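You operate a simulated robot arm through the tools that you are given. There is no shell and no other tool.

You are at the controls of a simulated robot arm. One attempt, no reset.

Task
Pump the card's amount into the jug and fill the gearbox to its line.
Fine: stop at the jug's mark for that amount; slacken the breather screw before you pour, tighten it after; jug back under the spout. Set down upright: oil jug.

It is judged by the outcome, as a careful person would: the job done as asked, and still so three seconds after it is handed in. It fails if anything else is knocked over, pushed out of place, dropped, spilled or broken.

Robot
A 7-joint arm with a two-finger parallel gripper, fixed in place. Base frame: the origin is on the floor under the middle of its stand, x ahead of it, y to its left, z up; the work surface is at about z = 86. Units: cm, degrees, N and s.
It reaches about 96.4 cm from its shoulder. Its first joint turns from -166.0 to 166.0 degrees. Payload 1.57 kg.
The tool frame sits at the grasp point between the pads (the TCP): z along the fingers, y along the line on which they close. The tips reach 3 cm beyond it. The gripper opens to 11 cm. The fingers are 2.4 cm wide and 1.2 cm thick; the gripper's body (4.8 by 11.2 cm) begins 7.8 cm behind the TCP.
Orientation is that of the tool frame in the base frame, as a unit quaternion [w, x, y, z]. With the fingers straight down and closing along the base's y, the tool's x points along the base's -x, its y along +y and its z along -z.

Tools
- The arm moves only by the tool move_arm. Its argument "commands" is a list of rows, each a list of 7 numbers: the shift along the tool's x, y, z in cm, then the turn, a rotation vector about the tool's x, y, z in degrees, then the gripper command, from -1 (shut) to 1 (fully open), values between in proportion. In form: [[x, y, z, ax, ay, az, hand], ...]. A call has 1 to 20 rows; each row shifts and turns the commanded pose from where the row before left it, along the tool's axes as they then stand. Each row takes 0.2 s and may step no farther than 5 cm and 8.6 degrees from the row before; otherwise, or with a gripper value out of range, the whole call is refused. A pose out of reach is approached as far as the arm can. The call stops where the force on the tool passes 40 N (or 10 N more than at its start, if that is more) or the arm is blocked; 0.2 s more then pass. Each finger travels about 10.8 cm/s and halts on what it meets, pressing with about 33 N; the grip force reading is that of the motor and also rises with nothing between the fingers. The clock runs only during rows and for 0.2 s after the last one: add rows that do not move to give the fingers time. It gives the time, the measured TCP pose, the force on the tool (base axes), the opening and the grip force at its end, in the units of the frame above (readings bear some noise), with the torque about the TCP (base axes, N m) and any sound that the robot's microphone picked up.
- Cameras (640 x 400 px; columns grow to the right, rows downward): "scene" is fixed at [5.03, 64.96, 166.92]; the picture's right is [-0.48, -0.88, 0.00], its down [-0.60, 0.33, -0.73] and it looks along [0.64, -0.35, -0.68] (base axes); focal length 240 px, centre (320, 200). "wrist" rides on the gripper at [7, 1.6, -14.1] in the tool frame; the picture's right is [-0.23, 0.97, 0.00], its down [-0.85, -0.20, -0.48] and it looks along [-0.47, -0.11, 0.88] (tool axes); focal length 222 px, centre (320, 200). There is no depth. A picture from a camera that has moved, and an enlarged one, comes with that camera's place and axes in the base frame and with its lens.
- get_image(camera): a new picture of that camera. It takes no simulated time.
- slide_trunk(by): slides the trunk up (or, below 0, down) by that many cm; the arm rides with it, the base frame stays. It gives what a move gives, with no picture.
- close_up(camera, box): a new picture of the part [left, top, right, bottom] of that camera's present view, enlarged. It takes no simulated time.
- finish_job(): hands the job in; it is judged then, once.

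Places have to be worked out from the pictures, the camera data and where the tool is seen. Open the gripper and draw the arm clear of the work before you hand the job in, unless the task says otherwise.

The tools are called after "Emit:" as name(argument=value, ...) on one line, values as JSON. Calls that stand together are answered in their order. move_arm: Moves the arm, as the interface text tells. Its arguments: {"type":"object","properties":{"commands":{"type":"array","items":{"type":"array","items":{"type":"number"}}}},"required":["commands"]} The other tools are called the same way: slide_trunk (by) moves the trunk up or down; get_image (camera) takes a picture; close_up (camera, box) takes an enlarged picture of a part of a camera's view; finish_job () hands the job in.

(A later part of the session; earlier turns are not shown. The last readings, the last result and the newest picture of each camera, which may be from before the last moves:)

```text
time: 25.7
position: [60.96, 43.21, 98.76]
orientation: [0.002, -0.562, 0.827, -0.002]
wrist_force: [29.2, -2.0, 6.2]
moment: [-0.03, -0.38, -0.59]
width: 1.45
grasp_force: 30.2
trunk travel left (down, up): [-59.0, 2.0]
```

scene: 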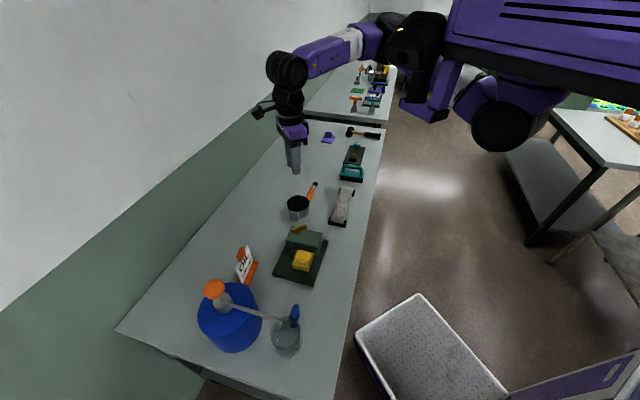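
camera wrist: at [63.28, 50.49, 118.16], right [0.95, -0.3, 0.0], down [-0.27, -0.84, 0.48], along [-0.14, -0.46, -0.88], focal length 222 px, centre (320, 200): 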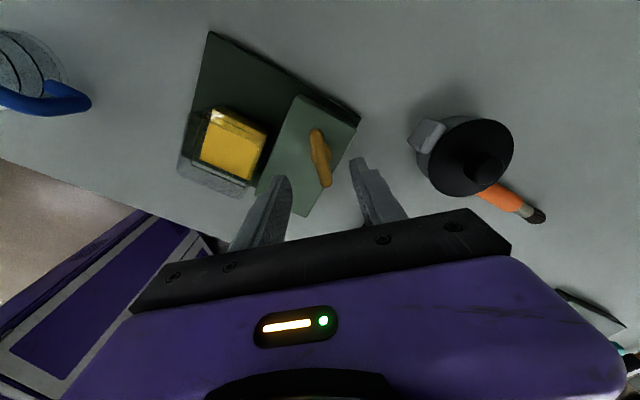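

Emit:
move_arm(commands=[[-0.11, -0.28, 0, 0, 0, 2, -1], [0, 0, 0, 0, 0, 0, -1], [0, 0, 0, 0, 0, 0, -0.4], [0, 0, 0, 0, 0, 0, -0.1], [0, 0, 0, 0, 0, 0, -0.1], [0, 0, -3, 0, 0, 0, -0.1], [0, 0, -4, 0, 0, 0, -0.1], [0, 0, -4, 0, 0, 0, -0.1], [0, 0, 0, 0, 0, 0, -0.1]])

Emit:
close_up(camera="scene", box=[268, 195, 334, 265])

Emit:
get_image(camera="wrist")

```text
time: 27.7
position: [61.05, 42.85, 109.96]
orientation: [0.0, -0.549, 0.836, 0.0]
wrist_force: [-0.4, -0.3, 0.2]
moment: [0.01, 0.0, 0.0]
width: 4.9
grasp_force: 0.0
trunk travel left (down, up): [-59.0, 2.0]
```

```text
5.71 times, centred on (301, 230) of scene
camera zoom: at [5.03, 64.96, 166.92], right [-0.48, -0.88, 0.0], down [-0.6, 0.33, -0.73], along [0.64, -0.35, -0.68], focal length 1371 px, centre (429, 29)
```

zoom: 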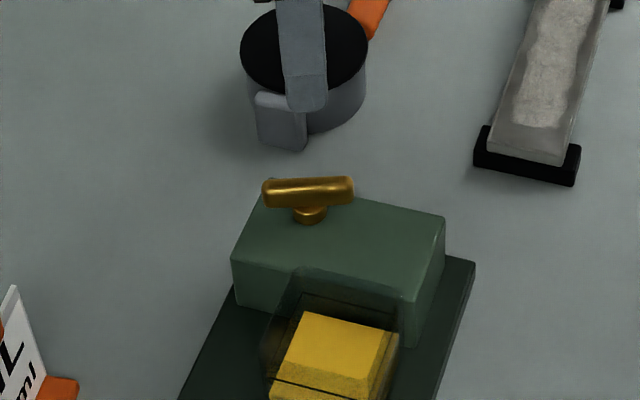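

```text
taken
camera wrist: at [56.82, 37.15, 124.18], right [-0.8, 0.6, 0.0], down [0.52, 0.71, 0.48], along [0.29, 0.38, -0.88], focal length 222 px, centre (320, 200)
```

wrist: 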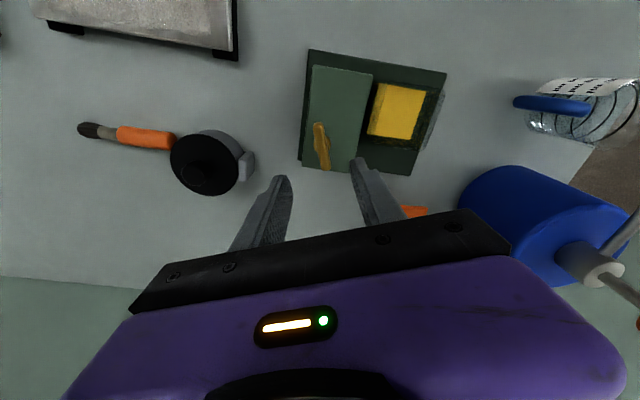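

The breather is visibly slackened by roughly 160°, and the gearbox is untouched. Next is the pump: close the fingers, rise, and move over the orange knob, which I judge to be at about (41.5, 74.3) with its top near z = 112.

Emit:
move_arm(commands=[[0, 0, -4, 0, 0, 8, -0.6], [0, 0, -4, 0, 0, 8, -1], [0, 0, -4, 0, 0, 8, -1], [0, 0, 0, 0, 0, 8, -1], [0, 0, 0, 0, 0, 8, -1], [0, 0, 0, 0, 0, 8, -1], [0, 0, 0, 0, 0, 8, -1], [0, 0, 0, 0, 0, 8, -1], [2.26, 4.03, 0, 0, 0, 0, -1], [2.26, 4.03, 0, 0, 0, 0, -1], [2.26, 4.03, 0, 0, 0, 0, -1], [2.26, 4.03, 0, 0, 0, 0, -1], [2.26, 4.03, 0, 0, 0, 0, -1], [2.26, 4.03, 0, 0, 0, 0, -1], [2.26, 4.03, 0, 0, 0, 0, -1], [2.26, 4.03, 0, 0, 0, 0, -1], [0, 0, 0, 0, 0, 0, -1]])

Emit:
get_image(camera="wrist")

Emit:
get_image(camera="scene")

```text
time: 30.6
position: [62.51, 59.05, 122.68]
orientation: [0.004, 0.095, 0.996, 0.005]
wrist_force: [0.2, 0.5, 0.2]
moment: [0.01, -0.03, 0.0]
width: 0.01
grasp_force: 21.2
trunk travel left (down, up): [-59.0, 2.0]
stopped in row 14: the arm was blocked; the commanded pose is now the measured one
```

```text
taken
camera wrist: at [55.92, 61.82, 136.87], right [0.41, 0.91, 0.01], down [0.8, -0.36, 0.48], along [0.45, -0.19, -0.88], focal length 222 px, centre (320, 200)
```

wrist: 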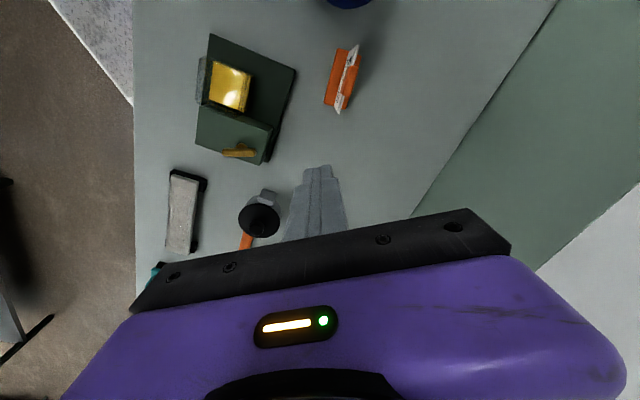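

```text
taken
```

scene: 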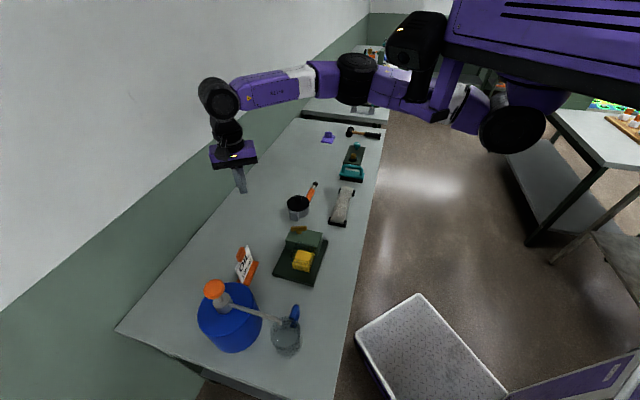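

The arm was blocked again when moving −x, so I want to understand its configuration. Zooming in on the arm to see how the joints are folded.

Emit:
close_up(camera="scene", box=[190, 0, 480, 200])

Emit:
close_up(camera="scene", box=[320, 0, 480, 140])

```text
2.00 times, centred on (335, 100) of scene
camera zoom: at [5.03, 64.96, 166.92], right [-0.48, -0.88, 0.0], down [-0.6, 0.33, -0.73], along [0.64, -0.35, -0.68], focal length 480 px, centre (290, 400)
```

zoom: 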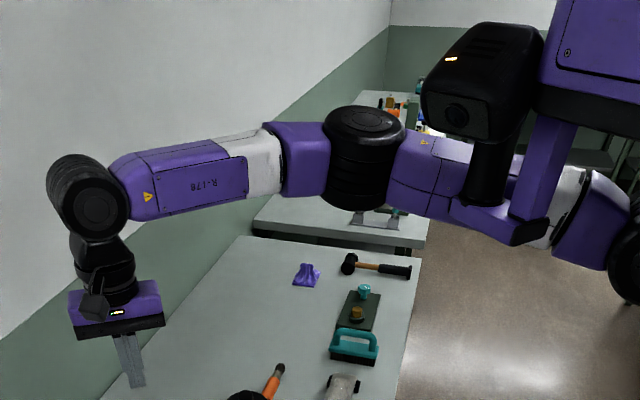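

```text
2.86 times, centred on (400, 70) of scene
camera zoom: at [5.03, 64.96, 166.92], right [-0.48, -0.88, 0.0], down [-0.6, 0.33, -0.73], along [0.64, -0.35, -0.68], focal length 686 px, centre (91, 571)
```

zoom: 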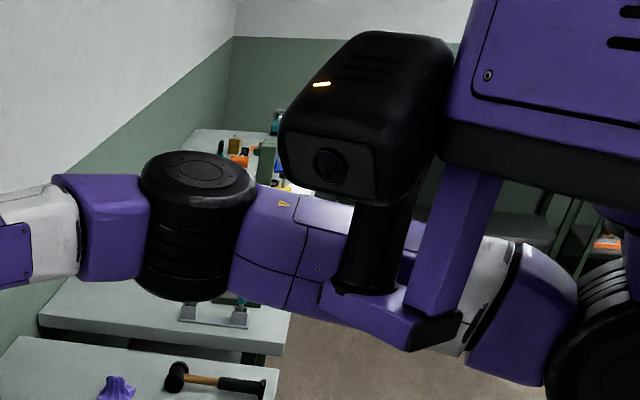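

I now see that the black box with the lens is the robot's head on a bracket, and the upper arm at shoulder height likely fouls that bracket when it swings left. I'll go lower first so the upper arm slopes down and passes under it, then swing left.

Emit:
move_arm(commands=[[1.8, -1.77, 3.4, 0, 0, 0, -1], [1.8, -1.77, 3.4, 0, 0, 0, -1], [1.8, -1.77, 3.4, 0, 0, 0, -1], [1.8, -1.77, 3.4, 0, 0, 0, -1], [1.8, -1.77, 3.4, 0, 0, 0, -1], [3.5, -0.68, 0, 0, 0, 0, -1], [3.5, -0.68, 0, 0, 0, 0, -1], [3.5, -0.68, 0, 0, 0, 0, -1], [3.5, -0.68, 0, 0, 0, 0, -1], [0, 0, 0, 0, 0, 0, -1]])

Emit:
get_image(camera="scene")

Emit:
get_image(camera="wrist")

```text
time: 32.8
position: [37.85, 52.27, 105.6]
orientation: [0.004, 0.093, 0.996, 0.006]
wrist_force: [0.2, 0.1, 0.6]
moment: [-0.01, 0.0, -0.01]
width: 0.0
grasp_force: 21.4
trunk travel left (down, up): [-59.0, 2.0]
```

```text
taken
```

scene: 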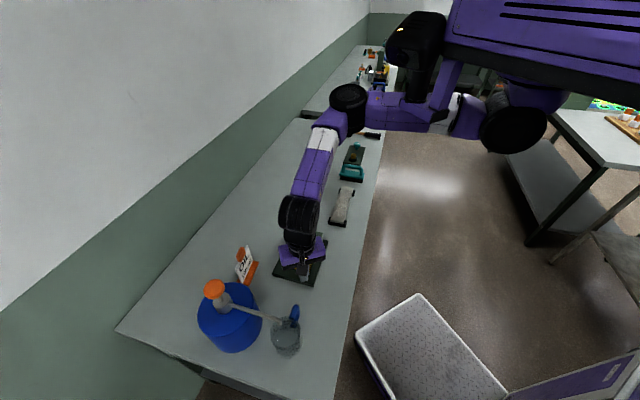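

```text
taken
camera wrist: at [31.26, 55.05, 119.7], right [0.4, 0.91, 0.01], down [0.8, -0.36, 0.48], along [0.45, -0.18, -0.88], focal length 222 px, centre (320, 200)
```

wrist: 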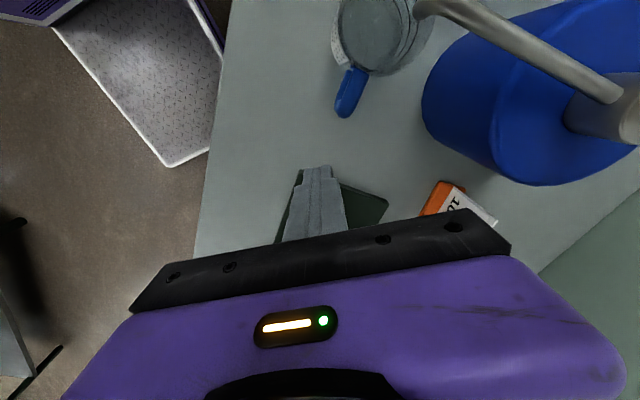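

Emit:
close_up(camera="scene", box=[310, 0, 550, 200])

Emit:
close_up(camera="wrist", box=[320, 0, 460, 130])

```text
2.00 times, centred on (430, 100) of scene
camera zoom: at [5.03, 64.96, 166.92], right [-0.48, -0.88, 0.0], down [-0.6, 0.33, -0.73], along [0.64, -0.35, -0.68], focal length 480 px, centre (100, 400)
```

zoom: 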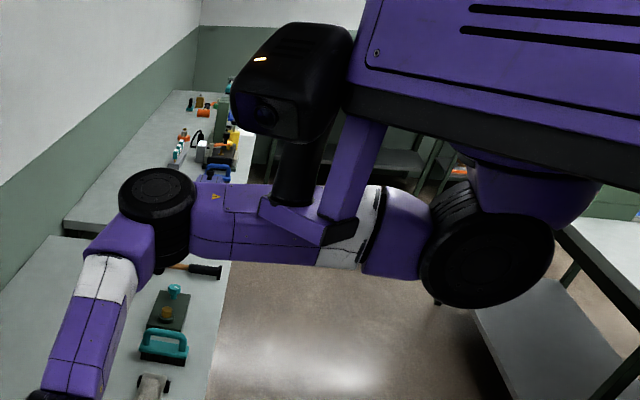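

```text
3.08 times, centred on (390, 65) of wrist
camera zoom: at [31.26, 55.05, 119.7], right [0.4, 0.91, 0.01], down [0.8, -0.36, 0.48], along [0.45, -0.18, -0.88], focal length 684 px, centre (105, 615)
```

zoom: 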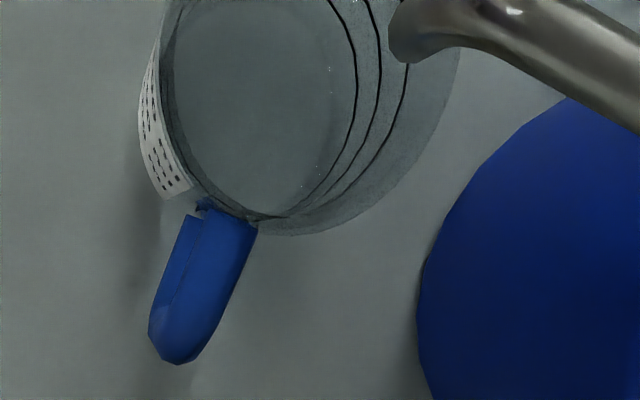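

Going low worked: I'm at (37.9, 52.3, 105.6) with no contact. To press the pump while keeping the wrist low and near, I'll tilt the tool 45° toward the drum as I rise.

Emit:
move_arm(commands=[[0, 1.5, -2, -7.5, 0, 0, -1], [0, 1.75, -1.79, -7.5, 0, 0, -1], [0, 1.97, -1.54, -7.5, 0, 0, -1], [0, 2.15, -1.27, -7.5, 0, 0, -1], [0, 2.3, -0.98, -7.5, 0, 0, -1], [0, 2.41, -0.67, -7.5, 0, 0, -1], [0, 0, 0, 0, 0, 0, -1]])

Emit:
get_image(camera="wrist")

Emit:
get_image(camera="scene")

```text
time: 34.4
position: [39.64, 60.95, 117.52]
orientation: [0.04, 0.086, 0.917, 0.387]
wrist_force: [-0.4, 0.7, 0.8]
moment: [0.03, -0.01, 0.01]
width: 0.0
grasp_force: 21.4
trunk travel left (down, up): [-59.0, 2.0]
```

```text
taken
camera wrist: at [31.04, 53.56, 128.57], right [0.34, 0.63, 0.7], down [0.75, -0.63, 0.2], along [0.57, 0.46, -0.69], focal length 222 px, centre (320, 200)
```

wrist: 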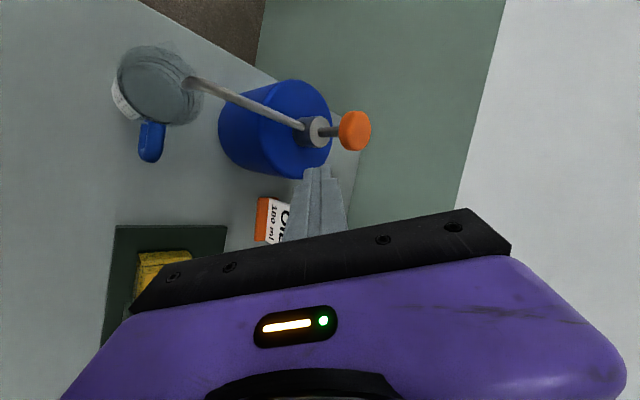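

```text
taken
```

scene: 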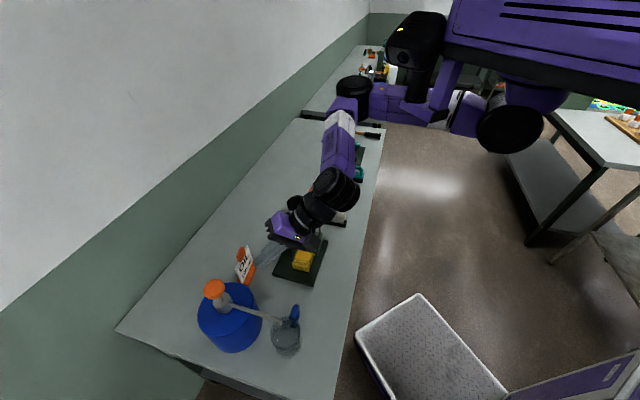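

Emit:
close_up(camera="wrist", box=[280, 90, 400, 180])

Emit:
close_up(camera="scene", box=[190, 265, 250, 315])

Emit:
close_up(camera="wrist", box=[100, 35, 220, 170])

```text
4.44 times, centred on (340, 135) of wrist
camera zoom: at [31.04, 53.56, 128.57], right [0.34, 0.63, 0.7], down [0.75, -0.63, 0.2], along [0.57, 0.46, -0.69], focal length 987 px, centre (231, 489)
```

zoom: 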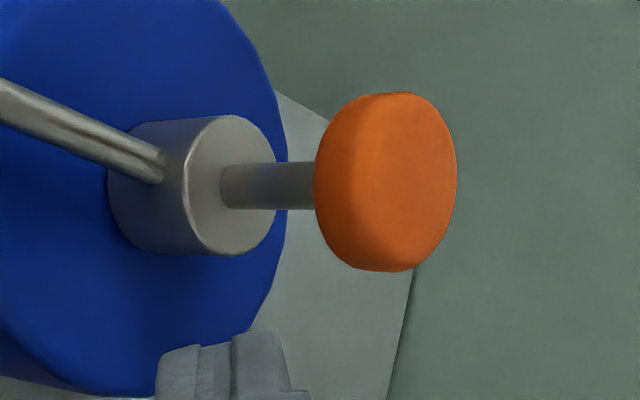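

```text
8.00 times, centred on (220, 290) of scene
camera zoom: at [5.03, 64.96, 166.92], right [-0.48, -0.88, 0.0], down [-0.6, 0.33, -0.73], along [0.64, -0.35, -0.68], focal length 1920 px, centre (1120, -520)
```

zoom: 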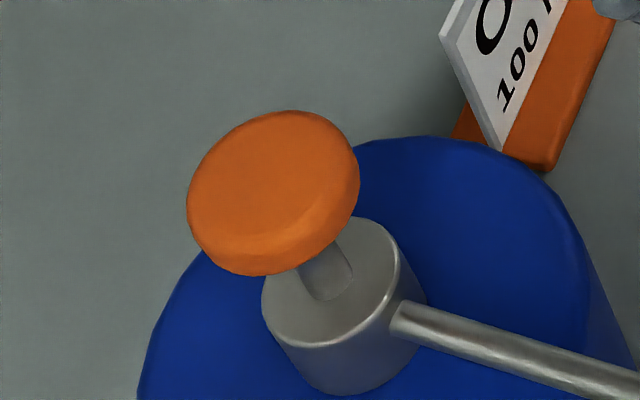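

```text
2.96 times, centred on (160, 102) of wrist
camera zoom: at [31.04, 53.56, 128.57], right [0.34, 0.63, 0.7], down [0.75, -0.63, 0.2], along [0.57, 0.46, -0.69], focal length 658 px, centre (794, 489)
```

zoom: 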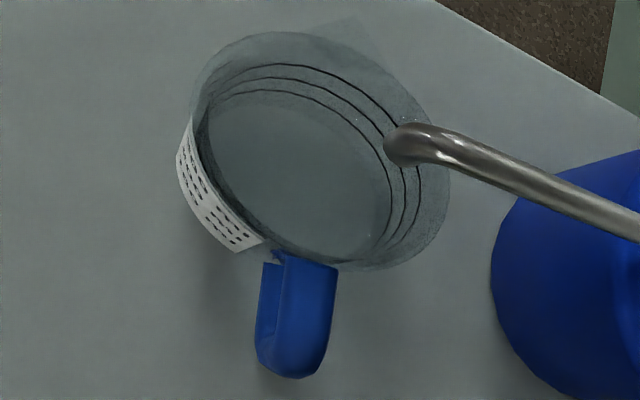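

The knob's top centre triangulates to (41.8, 74.3, 111.5), about 5 cm in diameter. I move forward level so the finger edge hovers above its centre.

Emit:
move_arm(commands=[[0.11, 2.125, 2.18, 0, 0, 0, -1], [0.11, 2.125, 2.18, 0, 0, 0, -1], [0.11, 2.125, 2.18, 0, 0, 0, -1], [0.11, 2.125, 2.18, 0, 0, 0, -1], [0, 0, 0, 0, 0, 0, -1]])

Emit:
get_image(camera="wrist")

Emit:
close_up(camera="scene", box=[180, 230, 340, 370])

```text
time: 35.6
position: [41.4, 72.86, 117.69]
orientation: [0.039, 0.084, 0.918, 0.386]
wrist_force: [-0.2, -0.4, 0.5]
moment: [-0.02, 0.0, 0.02]
width: 0.01
grasp_force: 21.3
trunk travel left (down, up): [-59.0, 2.0]
```

```text
taken
camera wrist: at [32.91, 65.3, 128.68], right [0.34, 0.63, 0.7], down [0.75, -0.63, 0.2], along [0.57, 0.46, -0.69], focal length 222 px, centre (320, 200)
```

wrist: 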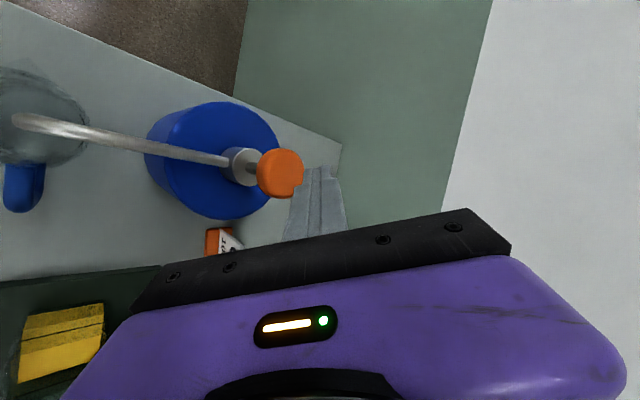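

```text
2.86 times, centred on (260, 300) of scene
camera zoom: at [5.03, 64.96, 166.92], right [-0.48, -0.88, 0.0], down [-0.6, 0.33, -0.73], along [0.64, -0.35, -0.68], focal length 686 px, centre (491, -86)
```

zoom: 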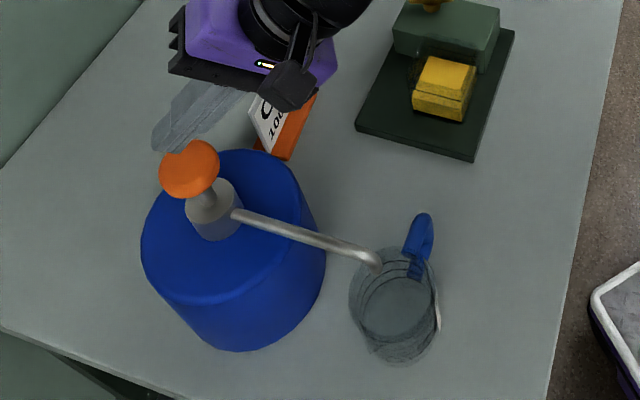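

Emit:
close_up(camera="scene", box=[190, 245, 250, 300])

Emit:
close_up(camera="wrist", box=[220, 120, 360, 250])

```text
7.27 times, centred on (220, 272) of scene
camera zoom: at [5.03, 64.96, 166.92], right [-0.48, -0.88, 0.0], down [-0.6, 0.33, -0.73], along [0.64, -0.35, -0.68], focal length 1745 px, centre (1047, -327)
```

zoom: 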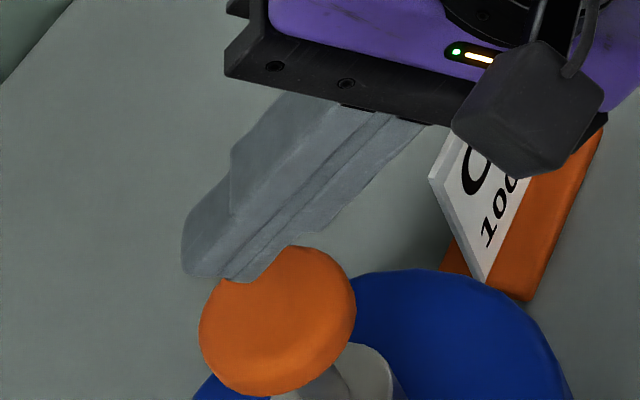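

```text
3.08 times, centred on (290, 185) of wrist
camera zoom: at [32.91, 65.3, 128.68], right [0.34, 0.63, 0.7], down [0.75, -0.63, 0.2], along [0.57, 0.46, -0.69], focal length 684 px, centre (412, 246)
```

zoom: 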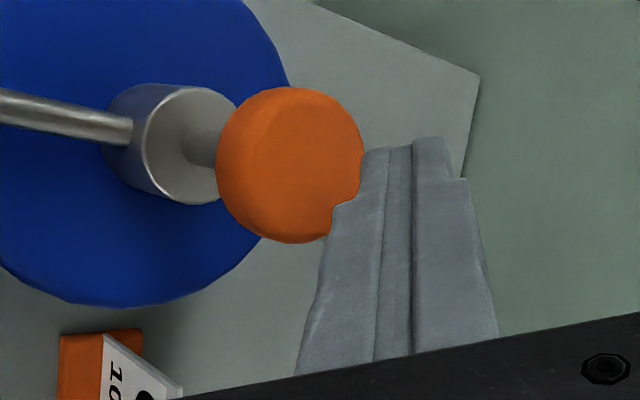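

The finger edge is positioned over the knob. I'll descend straight down in steps, feeling for contact.

Emit:
move_arm(commands=[[-0.35, -0.17, -0.17, 0, 0, 0, -1], [0, -0.86, 0.84, 0, 0, 0, -1], [0, -0.72, 0.7, 0, 0, 0, -1], [0, -0.36, 0.35, 0, 0, 0, -1], [0, 0, 0, 0, 0, 0, -1]])

Emit:
close_up(camera="wrist", box=[220, 120, 360, 250])

Emit:
close_up(camera="scene", box=[190, 245, 250, 300])

```text
time: 36.8
position: [41.73, 72.49, 114.81]
orientation: [0.04, 0.084, 0.918, 0.387]
wrist_force: [-0.1, 0.1, 0.4]
moment: [0.01, -0.03, -0.02]
width: 0.01
grasp_force: 21.2
trunk travel left (down, up): [-59.0, 2.0]
```

```text
3.08 times, centred on (290, 185) of wrist
camera zoom: at [33.12, 65.11, 125.81], right [0.34, 0.63, 0.7], down [0.75, -0.63, 0.2], along [0.57, 0.46, -0.69], focal length 684 px, centre (412, 246)
```

zoom: 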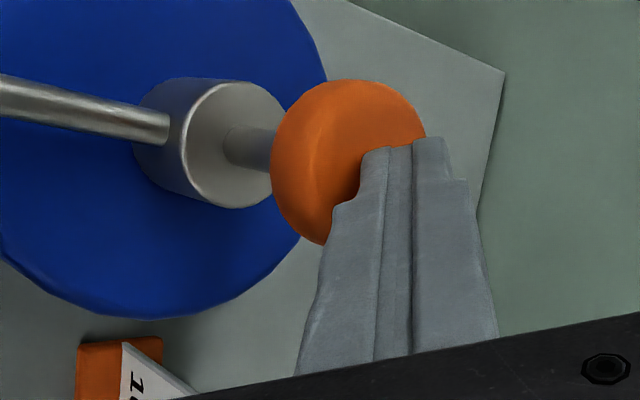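

```text
7.27 times, centred on (220, 272) of scene
camera zoom: at [5.03, 64.96, 166.92], right [-0.48, -0.88, 0.0], down [-0.6, 0.33, -0.73], along [0.64, -0.35, -0.68], focal length 1745 px, centre (1047, -327)
```

zoom: 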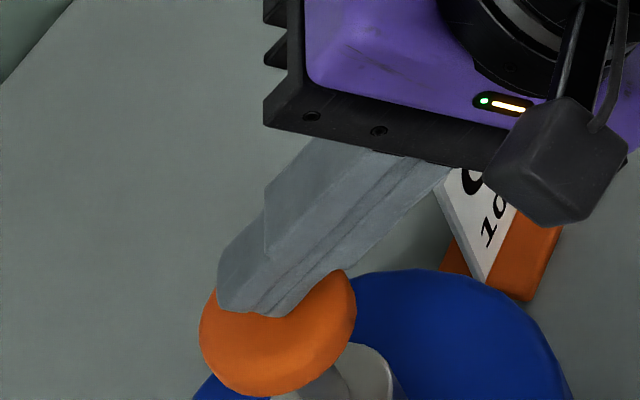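

Emit:
move_arm(commands=[[0, -0.29, 0.28, 0, 0, 0, -1], [0, -0.29, 0.28, 0, 0, 0, -1], [0, -0.14, 0.14, 0, 0, 0, -1], [0, 0, 0, 0, 0, 0, -1]])

Emit:
close_up(camera="scene", box=[190, 245, 310, 355])

```text
time: 37.8
position: [41.73, 72.63, 113.86]
orientation: [0.04, 0.085, 0.917, 0.387]
wrist_force: [-1.2, -1.0, 2.0]
moment: [0.01, 0.07, 0.02]
width: 0.0
grasp_force: 21.1
trunk travel left (down, up): [-59.0, 2.0]
```

```text
3.64 times, centred on (250, 300) of scene
camera zoom: at [5.03, 64.96, 166.92], right [-0.48, -0.88, 0.0], down [-0.6, 0.33, -0.73], along [0.64, -0.35, -0.68], focal length 872 px, centre (574, -164)
```

zoom: 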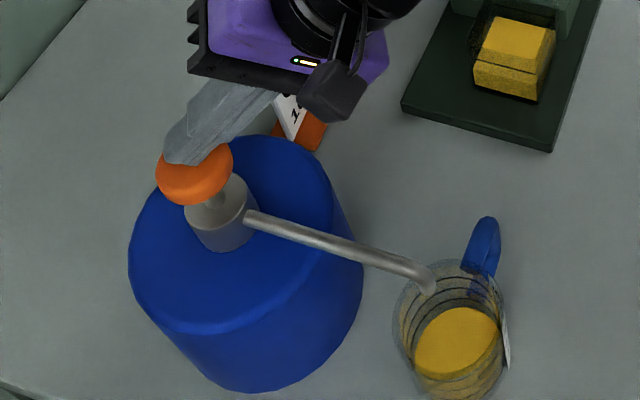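

Contact made at about 2 N, and oil is already in the jug. Checking its level against the rings right away.

Emit:
close_up(camera="scene", box=[262, 295, 312, 360])

Emit:
close_up(camera="scene", box=[195, 260, 245, 315])

Emit:
get_image(camera="wrist")

```text
6.15 times, centred on (287, 328) of scene
camera zoom: at [5.03, 64.96, 166.92], right [-0.48, -0.88, 0.0], down [-0.6, 0.33, -0.73], along [0.64, -0.35, -0.68], focal length 1477 px, centre (523, -585)
```

zoom: 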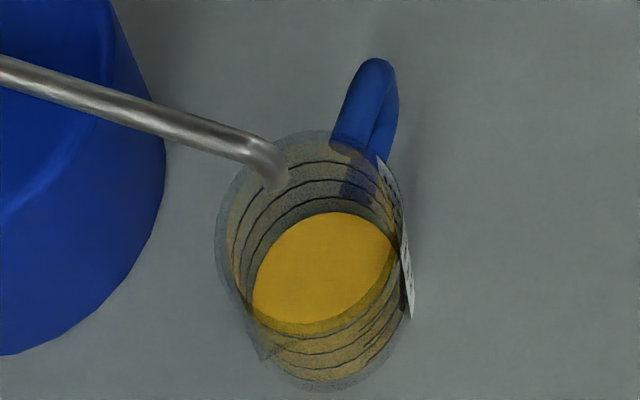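

```text
7.27 times, centred on (220, 288) of scene
camera zoom: at [5.03, 64.96, 166.92], right [-0.48, -0.88, 0.0], down [-0.6, 0.33, -0.73], along [0.64, -0.35, -0.68], focal length 1745 px, centre (1047, -436)
```

zoom: 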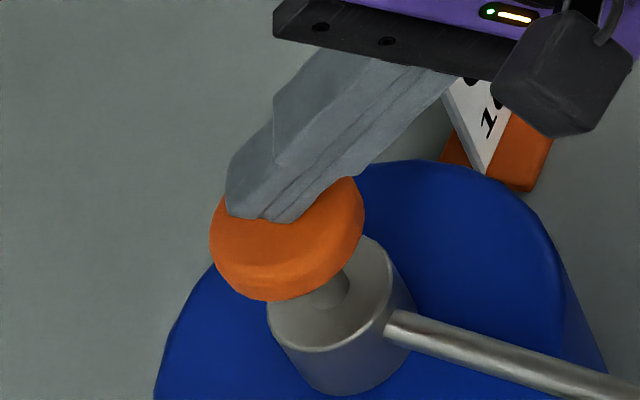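

```text
taken
camera wrist: at [33.14, 65.14, 124.78], right [0.34, 0.63, 0.7], down [0.75, -0.63, 0.2], along [0.57, 0.46, -0.69], focal length 222 px, centre (320, 200)
```

wrist: 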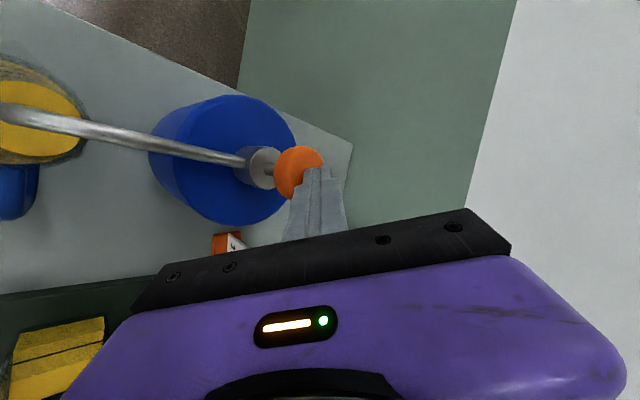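

Emit:
close_up(camera="scene", box=[274, 312, 304, 346])

Emit:
close_up(camera="wrist", box=[0, 40, 100, 230])

```text
11.76 times, centred on (289, 329) of scene
camera zoom: at [5.03, 64.96, 166.92], right [-0.48, -0.88, 0.0], down [-0.6, 0.33, -0.73], along [0.64, -0.35, -0.68], focal length 2823 px, centre (685, -1318)
```

zoom: 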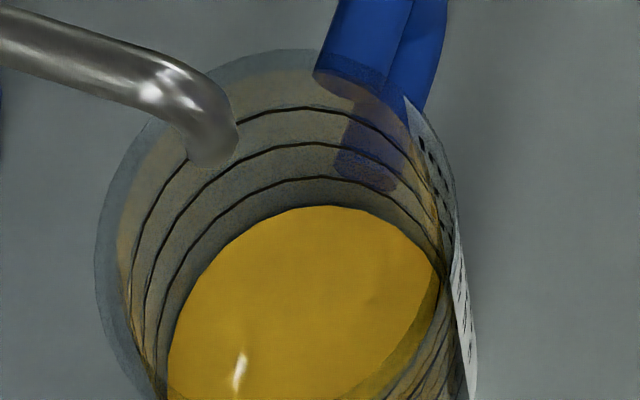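

```text
2.11 times, centred on (50, 135) of wrist
camera zoom: at [33.14, 65.14, 124.78], right [0.34, 0.63, 0.7], down [0.75, -0.63, 0.2], along [0.57, 0.46, -0.69], focal length 468 px, centre (888, 337)
```

zoom: 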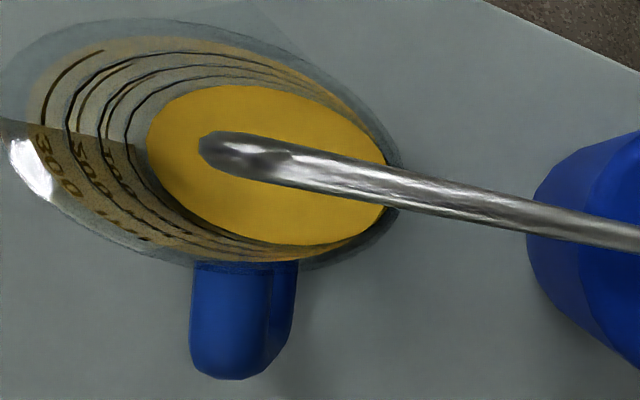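

The level is below the 100 ml ring. I'll hold still for a moment to see whether oil only flows while the knob moves.

Emit:
move_arm(commands=[[0, 0, 0, 0, 0, 0, -1], [0, 0, 0, 0, 0, 0, -1]])

Emit:
close_up(camera="scene", box=[274, 312, 304, 346])

```text
time: 38.4
position: [41.83, 72.65, 113.78]
orientation: [0.039, 0.085, 0.918, 0.386]
wrist_force: [-0.6, -0.1, 2.1]
moment: [0.04, 0.03, 0.06]
width: 0.0
grasp_force: 21.3
trunk travel left (down, up): [-59.0, 2.0]
```

```text
11.76 times, centred on (289, 329) of scene
camera zoom: at [5.03, 64.96, 166.92], right [-0.48, -0.88, 0.0], down [-0.6, 0.33, -0.73], along [0.64, -0.35, -0.68], focal length 2823 px, centre (685, -1318)
```

zoom: 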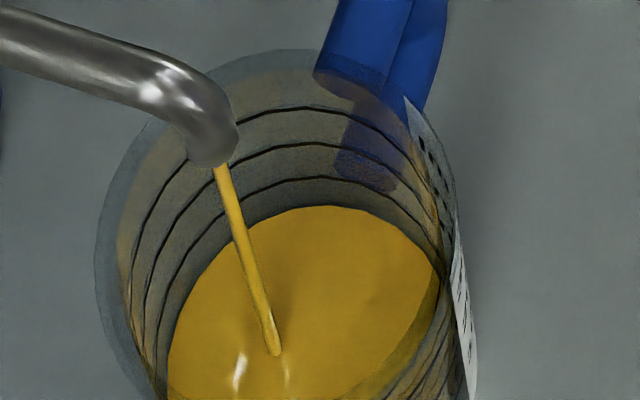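

Emit:
move_arm(commands=[[0, 0, 0, 0, 0, 0, -1]])

Emit:
close_up(camera="scene", box=[274, 312, 304, 346])

```text
time: 38.8
position: [41.65, 72.62, 113.89]
orientation: [0.039, 0.084, 0.918, 0.386]
wrist_force: [-0.9, 0.3, 2.0]
moment: [0.02, 0.04, 0.03]
width: 0.0
grasp_force: 21.5
trunk travel left (down, up): [-59.0, 2.0]
```

```text
11.76 times, centred on (289, 329) of scene
camera zoom: at [5.03, 64.96, 166.92], right [-0.48, -0.88, 0.0], down [-0.6, 0.33, -0.73], along [0.64, -0.35, -0.68], focal length 2823 px, centre (685, -1318)
```

zoom: 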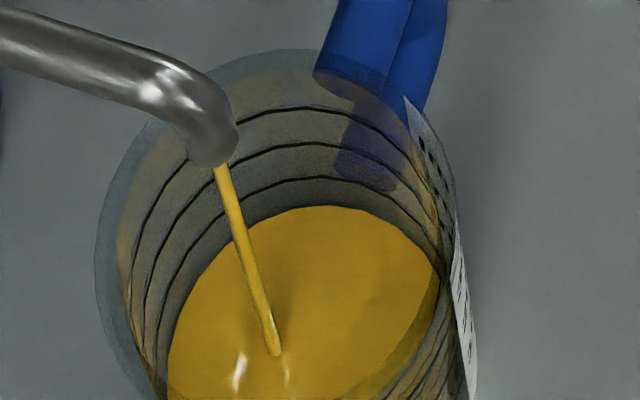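

The level is steady while I hold. I'll continue the stroke in small steps and check the level each time.

Emit:
move_arm(commands=[[0, -0.21, 0.21, 0, 0, 0, -1], [0, -0.21, 0.21, 0, 0, 0, -1], [0, 0, 0, 0, 0, 0, -1]])

Emit:
close_up(camera="scene", box=[274, 312, 304, 346])

Emit:
close_up(camera="scene", box=[195, 260, 245, 315])

```text
time: 39.6
position: [41.64, 72.56, 113.23]
orientation: [0.039, 0.085, 0.918, 0.386]
wrist_force: [1.5, 1.1, 2.4]
moment: [0.05, 0.02, -0.02]
width: 0.0
grasp_force: 21.8
trunk travel left (down, up): [-59.0, 2.0]
```

```text
11.76 times, centred on (289, 329) of scene
camera zoom: at [5.03, 64.96, 166.92], right [-0.48, -0.88, 0.0], down [-0.6, 0.33, -0.73], along [0.64, -0.35, -0.68], focal length 2823 px, centre (685, -1318)
```

zoom: 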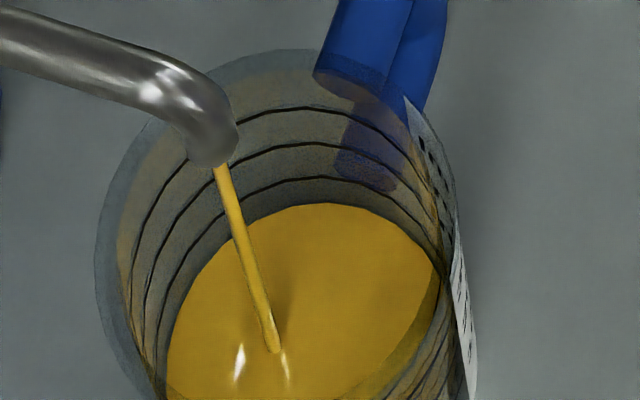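

```text
7.27 times, centred on (220, 288) of scene
camera zoom: at [5.03, 64.96, 166.92], right [-0.48, -0.88, 0.0], down [-0.6, 0.33, -0.73], along [0.64, -0.35, -0.68], focal length 1745 px, centre (1047, -436)
```

zoom: 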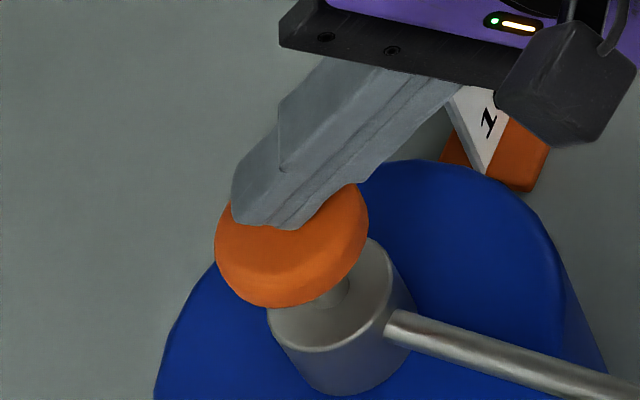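

The level rose slightly, about 3 px per 0.6 cm of press with 26 px to go, so more stroke is needed. Continuing down.

Emit:
move_arm(commands=[[0, -0.21, 0.21, 0, 0, 0, -1], [0, -0.21, 0.21, 0, 0, 0, -1], [0, -0.21, 0.21, 0, 0, 0, -1], [0, -0.21, 0.21, 0, 0, 0, -1], [0, 0, 0, 0, 0, 0, -1]])

Emit:
close_up(camera="scene", box=[274, 312, 304, 346])

Emit:
close_up(camera="scene", box=[195, 260, 245, 315])

```text
time: 40.8
position: [41.72, 72.73, 112.07]
orientation: [0.039, 0.085, 0.917, 0.387]
wrist_force: [1.2, -2.9, 5.1]
moment: [-0.03, 0.01, -0.01]
width: 0.01
grasp_force: 21.3
trunk travel left (down, up): [-59.0, 2.0]
```

```text
11.76 times, centred on (289, 329) of scene
camera zoom: at [5.03, 64.96, 166.92], right [-0.48, -0.88, 0.0], down [-0.6, 0.33, -0.73], along [0.64, -0.35, -0.68], focal length 2823 px, centre (685, -1318)
```

zoom: 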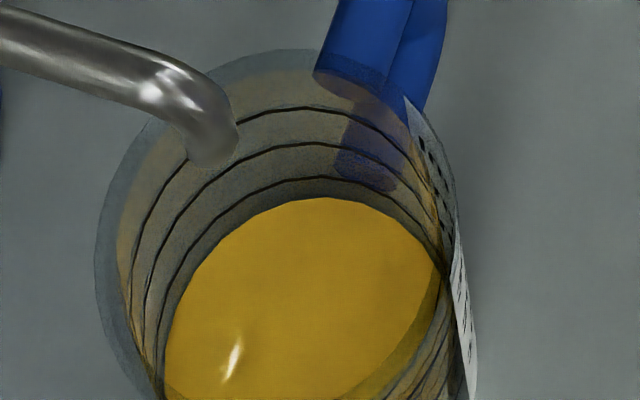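

```text
7.27 times, centred on (220, 288) of scene
camera zoom: at [5.03, 64.96, 166.92], right [-0.48, -0.88, 0.0], down [-0.6, 0.33, -0.73], along [0.64, -0.35, -0.68], focal length 1745 px, centre (1047, -436)
```

zoom: 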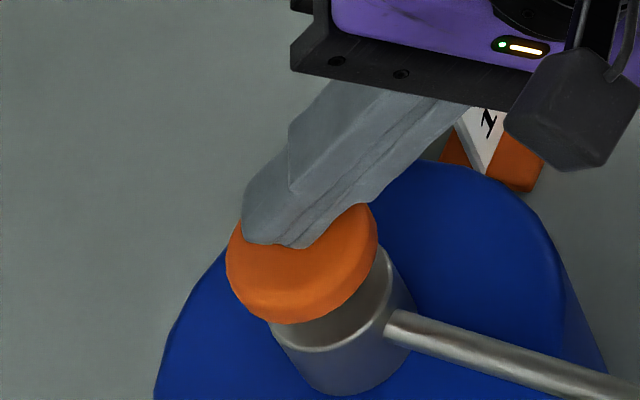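

Emit:
move_arm(commands=[[0, -0.21, 0.21, 0, 0, 0, -1], [0, -0.21, 0.21, 0, 0, 0, -1], [0, -0.21, 0.21, 0, 0, 0, -1], [0, 0, 0, 0, 0, 0, -1]])

Emit:
close_up(camera="scene", box=[274, 312, 304, 346])

Emit:
close_up(camera="scene", box=[195, 260, 245, 315])

```text
time: 41.8
position: [41.81, 72.86, 111.76]
orientation: [0.039, 0.084, 0.916, 0.391]
wrist_force: [-2.6, -11.1, 38.2]
moment: [0.3, 0.07, 0.01]
width: 0.02
grasp_force: 21.2
trunk travel left (down, up): [-59.0, 2.0]
```

```text
11.76 times, centred on (289, 329) of scene
camera zoom: at [5.03, 64.96, 166.92], right [-0.48, -0.88, 0.0], down [-0.6, 0.33, -0.73], along [0.64, -0.35, -0.68], focal length 2823 px, centre (685, -1318)
```

zoom: 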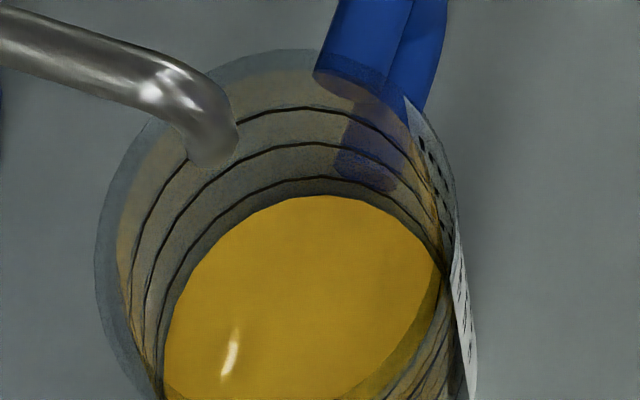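

```text
7.27 times, centred on (220, 288) of scene
camera zoom: at [5.03, 64.96, 166.92], right [-0.48, -0.88, 0.0], down [-0.6, 0.33, -0.73], along [0.64, -0.35, -0.68], focal length 1745 px, centre (1047, -436)
```

zoom: 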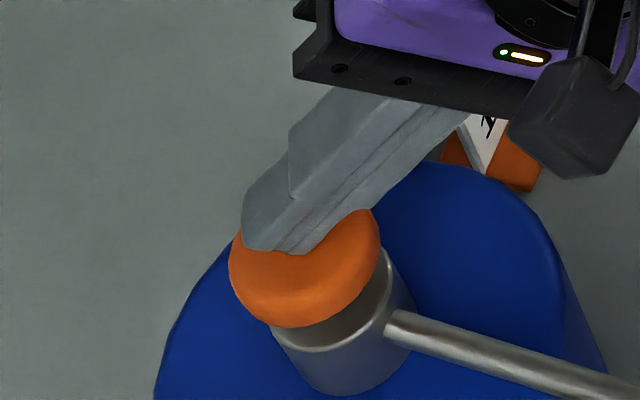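

The pump bottomed out at 38 N, and the level is still well below the 100 ml ring. I'll check the front of the jug too, then lift for the next stroke.

Emit:
close_up(camera="scene", box=[266, 310, 310, 362])

Emit:
move_arm(commands=[[0, 0.43, -0.42, 0, 0, 0, -1], [0, 0.72, -0.7, 0, 0, 0, -1], [0, 0.72, -0.7, 0, 0, 0, -1], [0, 0.5, -0.49, 0, 0, 0, -1], [0, 0, 0, 0, 0, 0, -1]])

Emit:
close_up(camera="scene", box=[195, 260, 245, 315])

Emit:
close_up(camera="scene", box=[274, 312, 304, 346])

```text
7.69 times, centred on (288, 336) of scene
camera zoom: at [5.03, 64.96, 166.92], right [-0.48, -0.88, 0.0], down [-0.6, 0.33, -0.73], along [0.64, -0.35, -0.68], focal length 1846 px, centre (566, -846)
```

zoom: 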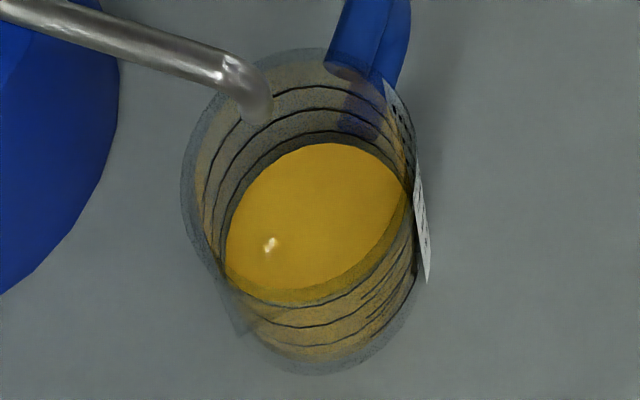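

```text
time: 43.0
position: [41.76, 72.61, 114.3]
orientation: [0.04, 0.085, 0.918, 0.386]
wrist_force: [-0.9, -0.8, 1.0]
moment: [0.01, 0.01, -0.01]
width: 0.01
grasp_force: 21.5
trunk travel left (down, up): [-59.0, 2.0]
```

```text
7.27 times, centred on (220, 288) of scene
camera zoom: at [5.03, 64.96, 166.92], right [-0.48, -0.88, 0.0], down [-0.6, 0.33, -0.73], along [0.64, -0.35, -0.68], focal length 1745 px, centre (1047, -436)
```

zoom: 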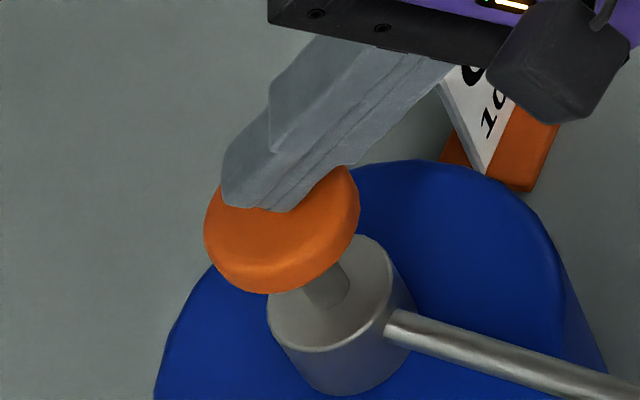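

```text
11.76 times, centred on (289, 329) of scene
camera zoom: at [5.03, 64.96, 166.92], right [-0.48, -0.88, 0.0], down [-0.6, 0.33, -0.73], along [0.64, -0.35, -0.68], focal length 2823 px, centre (685, -1318)
```

zoom: 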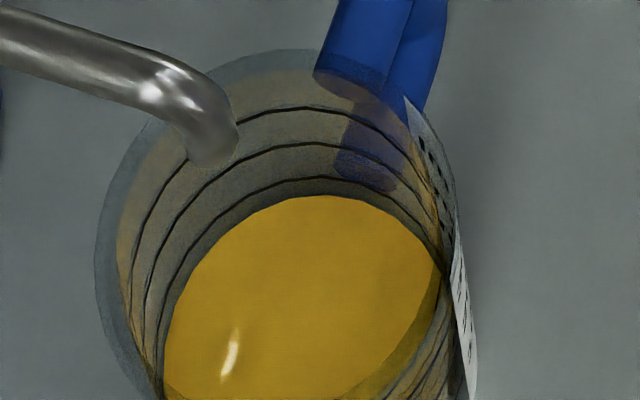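

The knob springs back with the finger and the level holds. Second stroke now, first part, then a level check.

Emit:
move_arm(commands=[[0, 0.36, -0.35, 0, 0, 0, -1], [0, 0, 0, 0, 0, 0, -1], [0, -0.36, 0.35, 0, 0, 0, -1], [0, -0.29, 0.28, 0, 0, 0, -1], [0, -0.29, 0.28, 0, 0, 0, -1], [0, -0.29, 0.28, 0, 0, 0, -1], [0, -0.29, 0.28, 0, 0, 0, -1], [0, 0, 0, 0, 0, 0, -1]])

Emit:
close_up(camera="scene", box=[274, 312, 304, 346])

Emit:
close_up(camera="scene", box=[266, 310, 310, 362])

```text
time: 44.8
position: [41.69, 72.72, 112.89]
orientation: [0.04, 0.085, 0.917, 0.388]
wrist_force: [-1.0, -0.1, 2.9]
moment: [0.02, 0.03, 0.01]
width: 0.0
grasp_force: 21.7
trunk travel left (down, up): [-59.0, 2.0]
```

```text
11.76 times, centred on (289, 329) of scene
camera zoom: at [5.03, 64.96, 166.92], right [-0.48, -0.88, 0.0], down [-0.6, 0.33, -0.73], along [0.64, -0.35, -0.68], focal length 2823 px, centre (685, -1318)
```

zoom: 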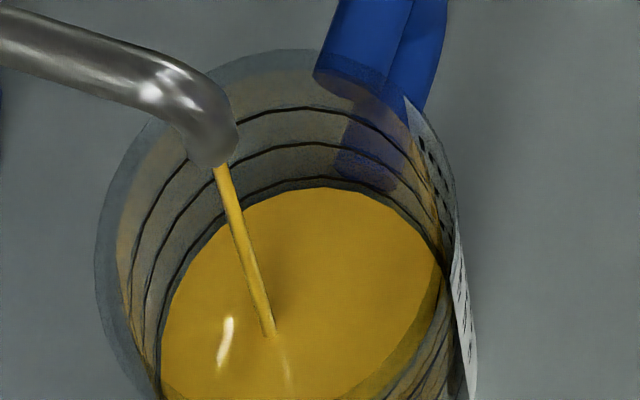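

```text
7.69 times, centred on (288, 336) of scene
camera zoom: at [5.03, 64.96, 166.92], right [-0.48, -0.88, 0.0], down [-0.6, 0.33, -0.73], along [0.64, -0.35, -0.68], focal length 1846 px, centre (566, -846)
```

zoom: 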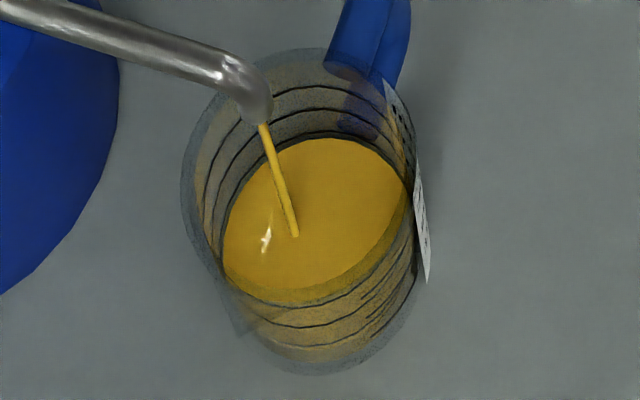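

The level is getting close to the ring. I'll zoom in harder on the back and side edges to compare the oil surface with the 100 ml ring precisely.

Emit:
close_up(camera="scene", box=[280, 322, 298, 334])

Emit:
close_up(camera="scene", box=[276, 330, 294, 350])

Emit:
close_up(camera="scene", box=[282, 340, 302, 362])

```text
16.00 times, centred on (289, 328) of scene
camera zoom: at [5.03, 64.96, 166.92], right [-0.48, -0.88, 0.0], down [-0.6, 0.33, -0.73], along [0.64, -0.35, -0.68], focal length 3839 px, centre (816, -1848)
```

zoom: 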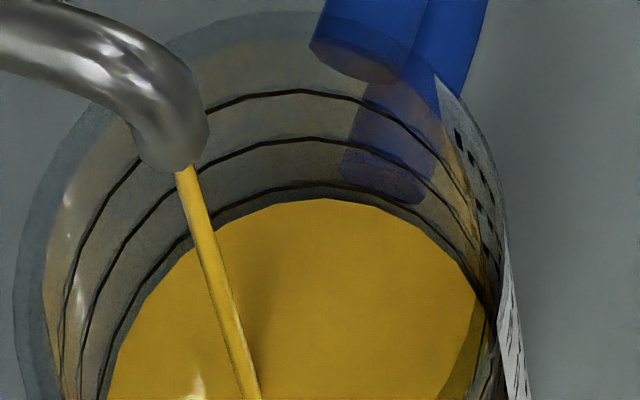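

```text
16.00 times, centred on (285, 340) of scene
camera zoom: at [5.03, 64.96, 166.92], right [-0.48, -0.88, 0.0], down [-0.6, 0.33, -0.73], along [0.64, -0.35, -0.68], focal length 3839 px, centre (880, -2040)
```

zoom: 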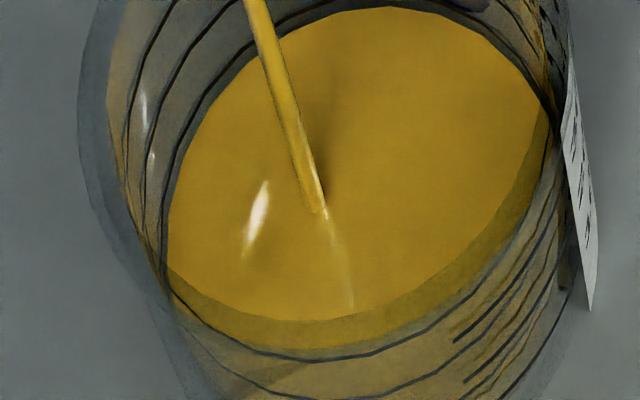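

```text
16.00 times, centred on (292, 351) of scene
camera zoom: at [5.03, 64.96, 166.92], right [-0.48, -0.88, 0.0], down [-0.6, 0.33, -0.73], along [0.64, -0.35, -0.68], focal length 3839 px, centre (768, -2216)
```

zoom: 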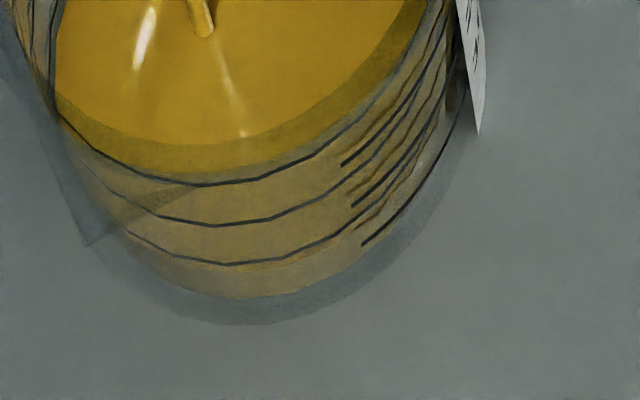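

By both back-edge and side-edge measures the oil is at roughly 70 ml. I'll continue this stroke in small steps.

Emit:
move_arm(commands=[[0, -0.21, 0.21, 0, 0, 0, -1], [0, -0.21, 0.21, 0, 0, 0, -1], [0, 0, 0, 0, 0, 0, -1]])

Emit:
close_up(camera="scene", box=[280, 322, 298, 334])

Emit:
close_up(camera="scene", box=[195, 260, 245, 315])

```text
time: 45.6
position: [41.74, 72.71, 112.25]
orientation: [0.039, 0.084, 0.917, 0.387]
wrist_force: [-0.2, 0.4, 3.9]
moment: [0.05, 0.01, 0.03]
width: 0.02
grasp_force: 21.6
trunk travel left (down, up): [-59.0, 2.0]
```

```text
16.00 times, centred on (289, 328) of scene
camera zoom: at [5.03, 64.96, 166.92], right [-0.48, -0.88, 0.0], down [-0.6, 0.33, -0.73], along [0.64, -0.35, -0.68], focal length 3839 px, centre (816, -1848)
```

zoom: 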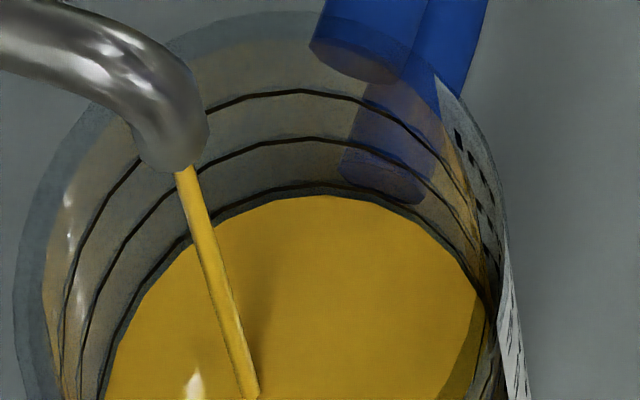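

```text
7.27 times, centred on (220, 288) of scene
camera zoom: at [5.03, 64.96, 166.92], right [-0.48, -0.88, 0.0], down [-0.6, 0.33, -0.73], along [0.64, -0.35, -0.68], focal length 1745 px, centre (1047, -436)
```

zoom: 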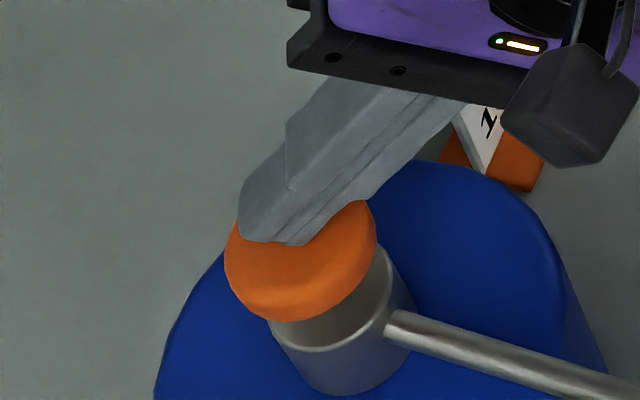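

Emit:
move_arm(commands=[[0, -0.21, 0.21, 0, 0, 0, -1], [0, -0.14, 0.14, 0, 0, 0, -1], [0, 0, 0, 0, 0, 0, -1]])

Emit:
close_up(camera="scene", box=[280, 322, 298, 334])

```text
time: 46.4
position: [41.69, 72.69, 111.76]
orientation: [0.039, 0.085, 0.917, 0.387]
wrist_force: [1.6, -2.1, 11.5]
moment: [0.13, -0.06, -0.06]
width: 0.03
grasp_force: 21.5
trunk travel left (down, up): [-59.0, 2.0]
```

```text
16.00 times, centred on (289, 328) of scene
camera zoom: at [5.03, 64.96, 166.92], right [-0.48, -0.88, 0.0], down [-0.6, 0.33, -0.73], along [0.64, -0.35, -0.68], focal length 3839 px, centre (816, -1848)
```

zoom: 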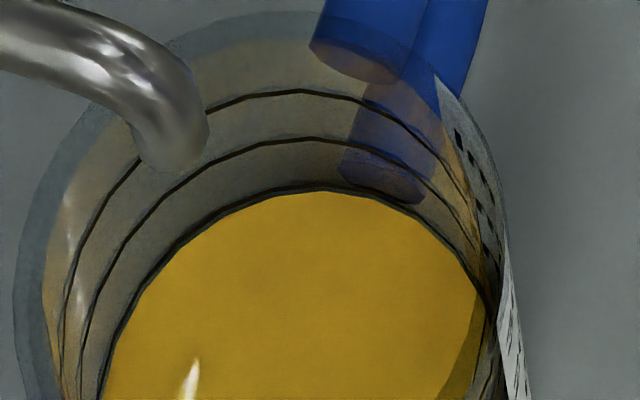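

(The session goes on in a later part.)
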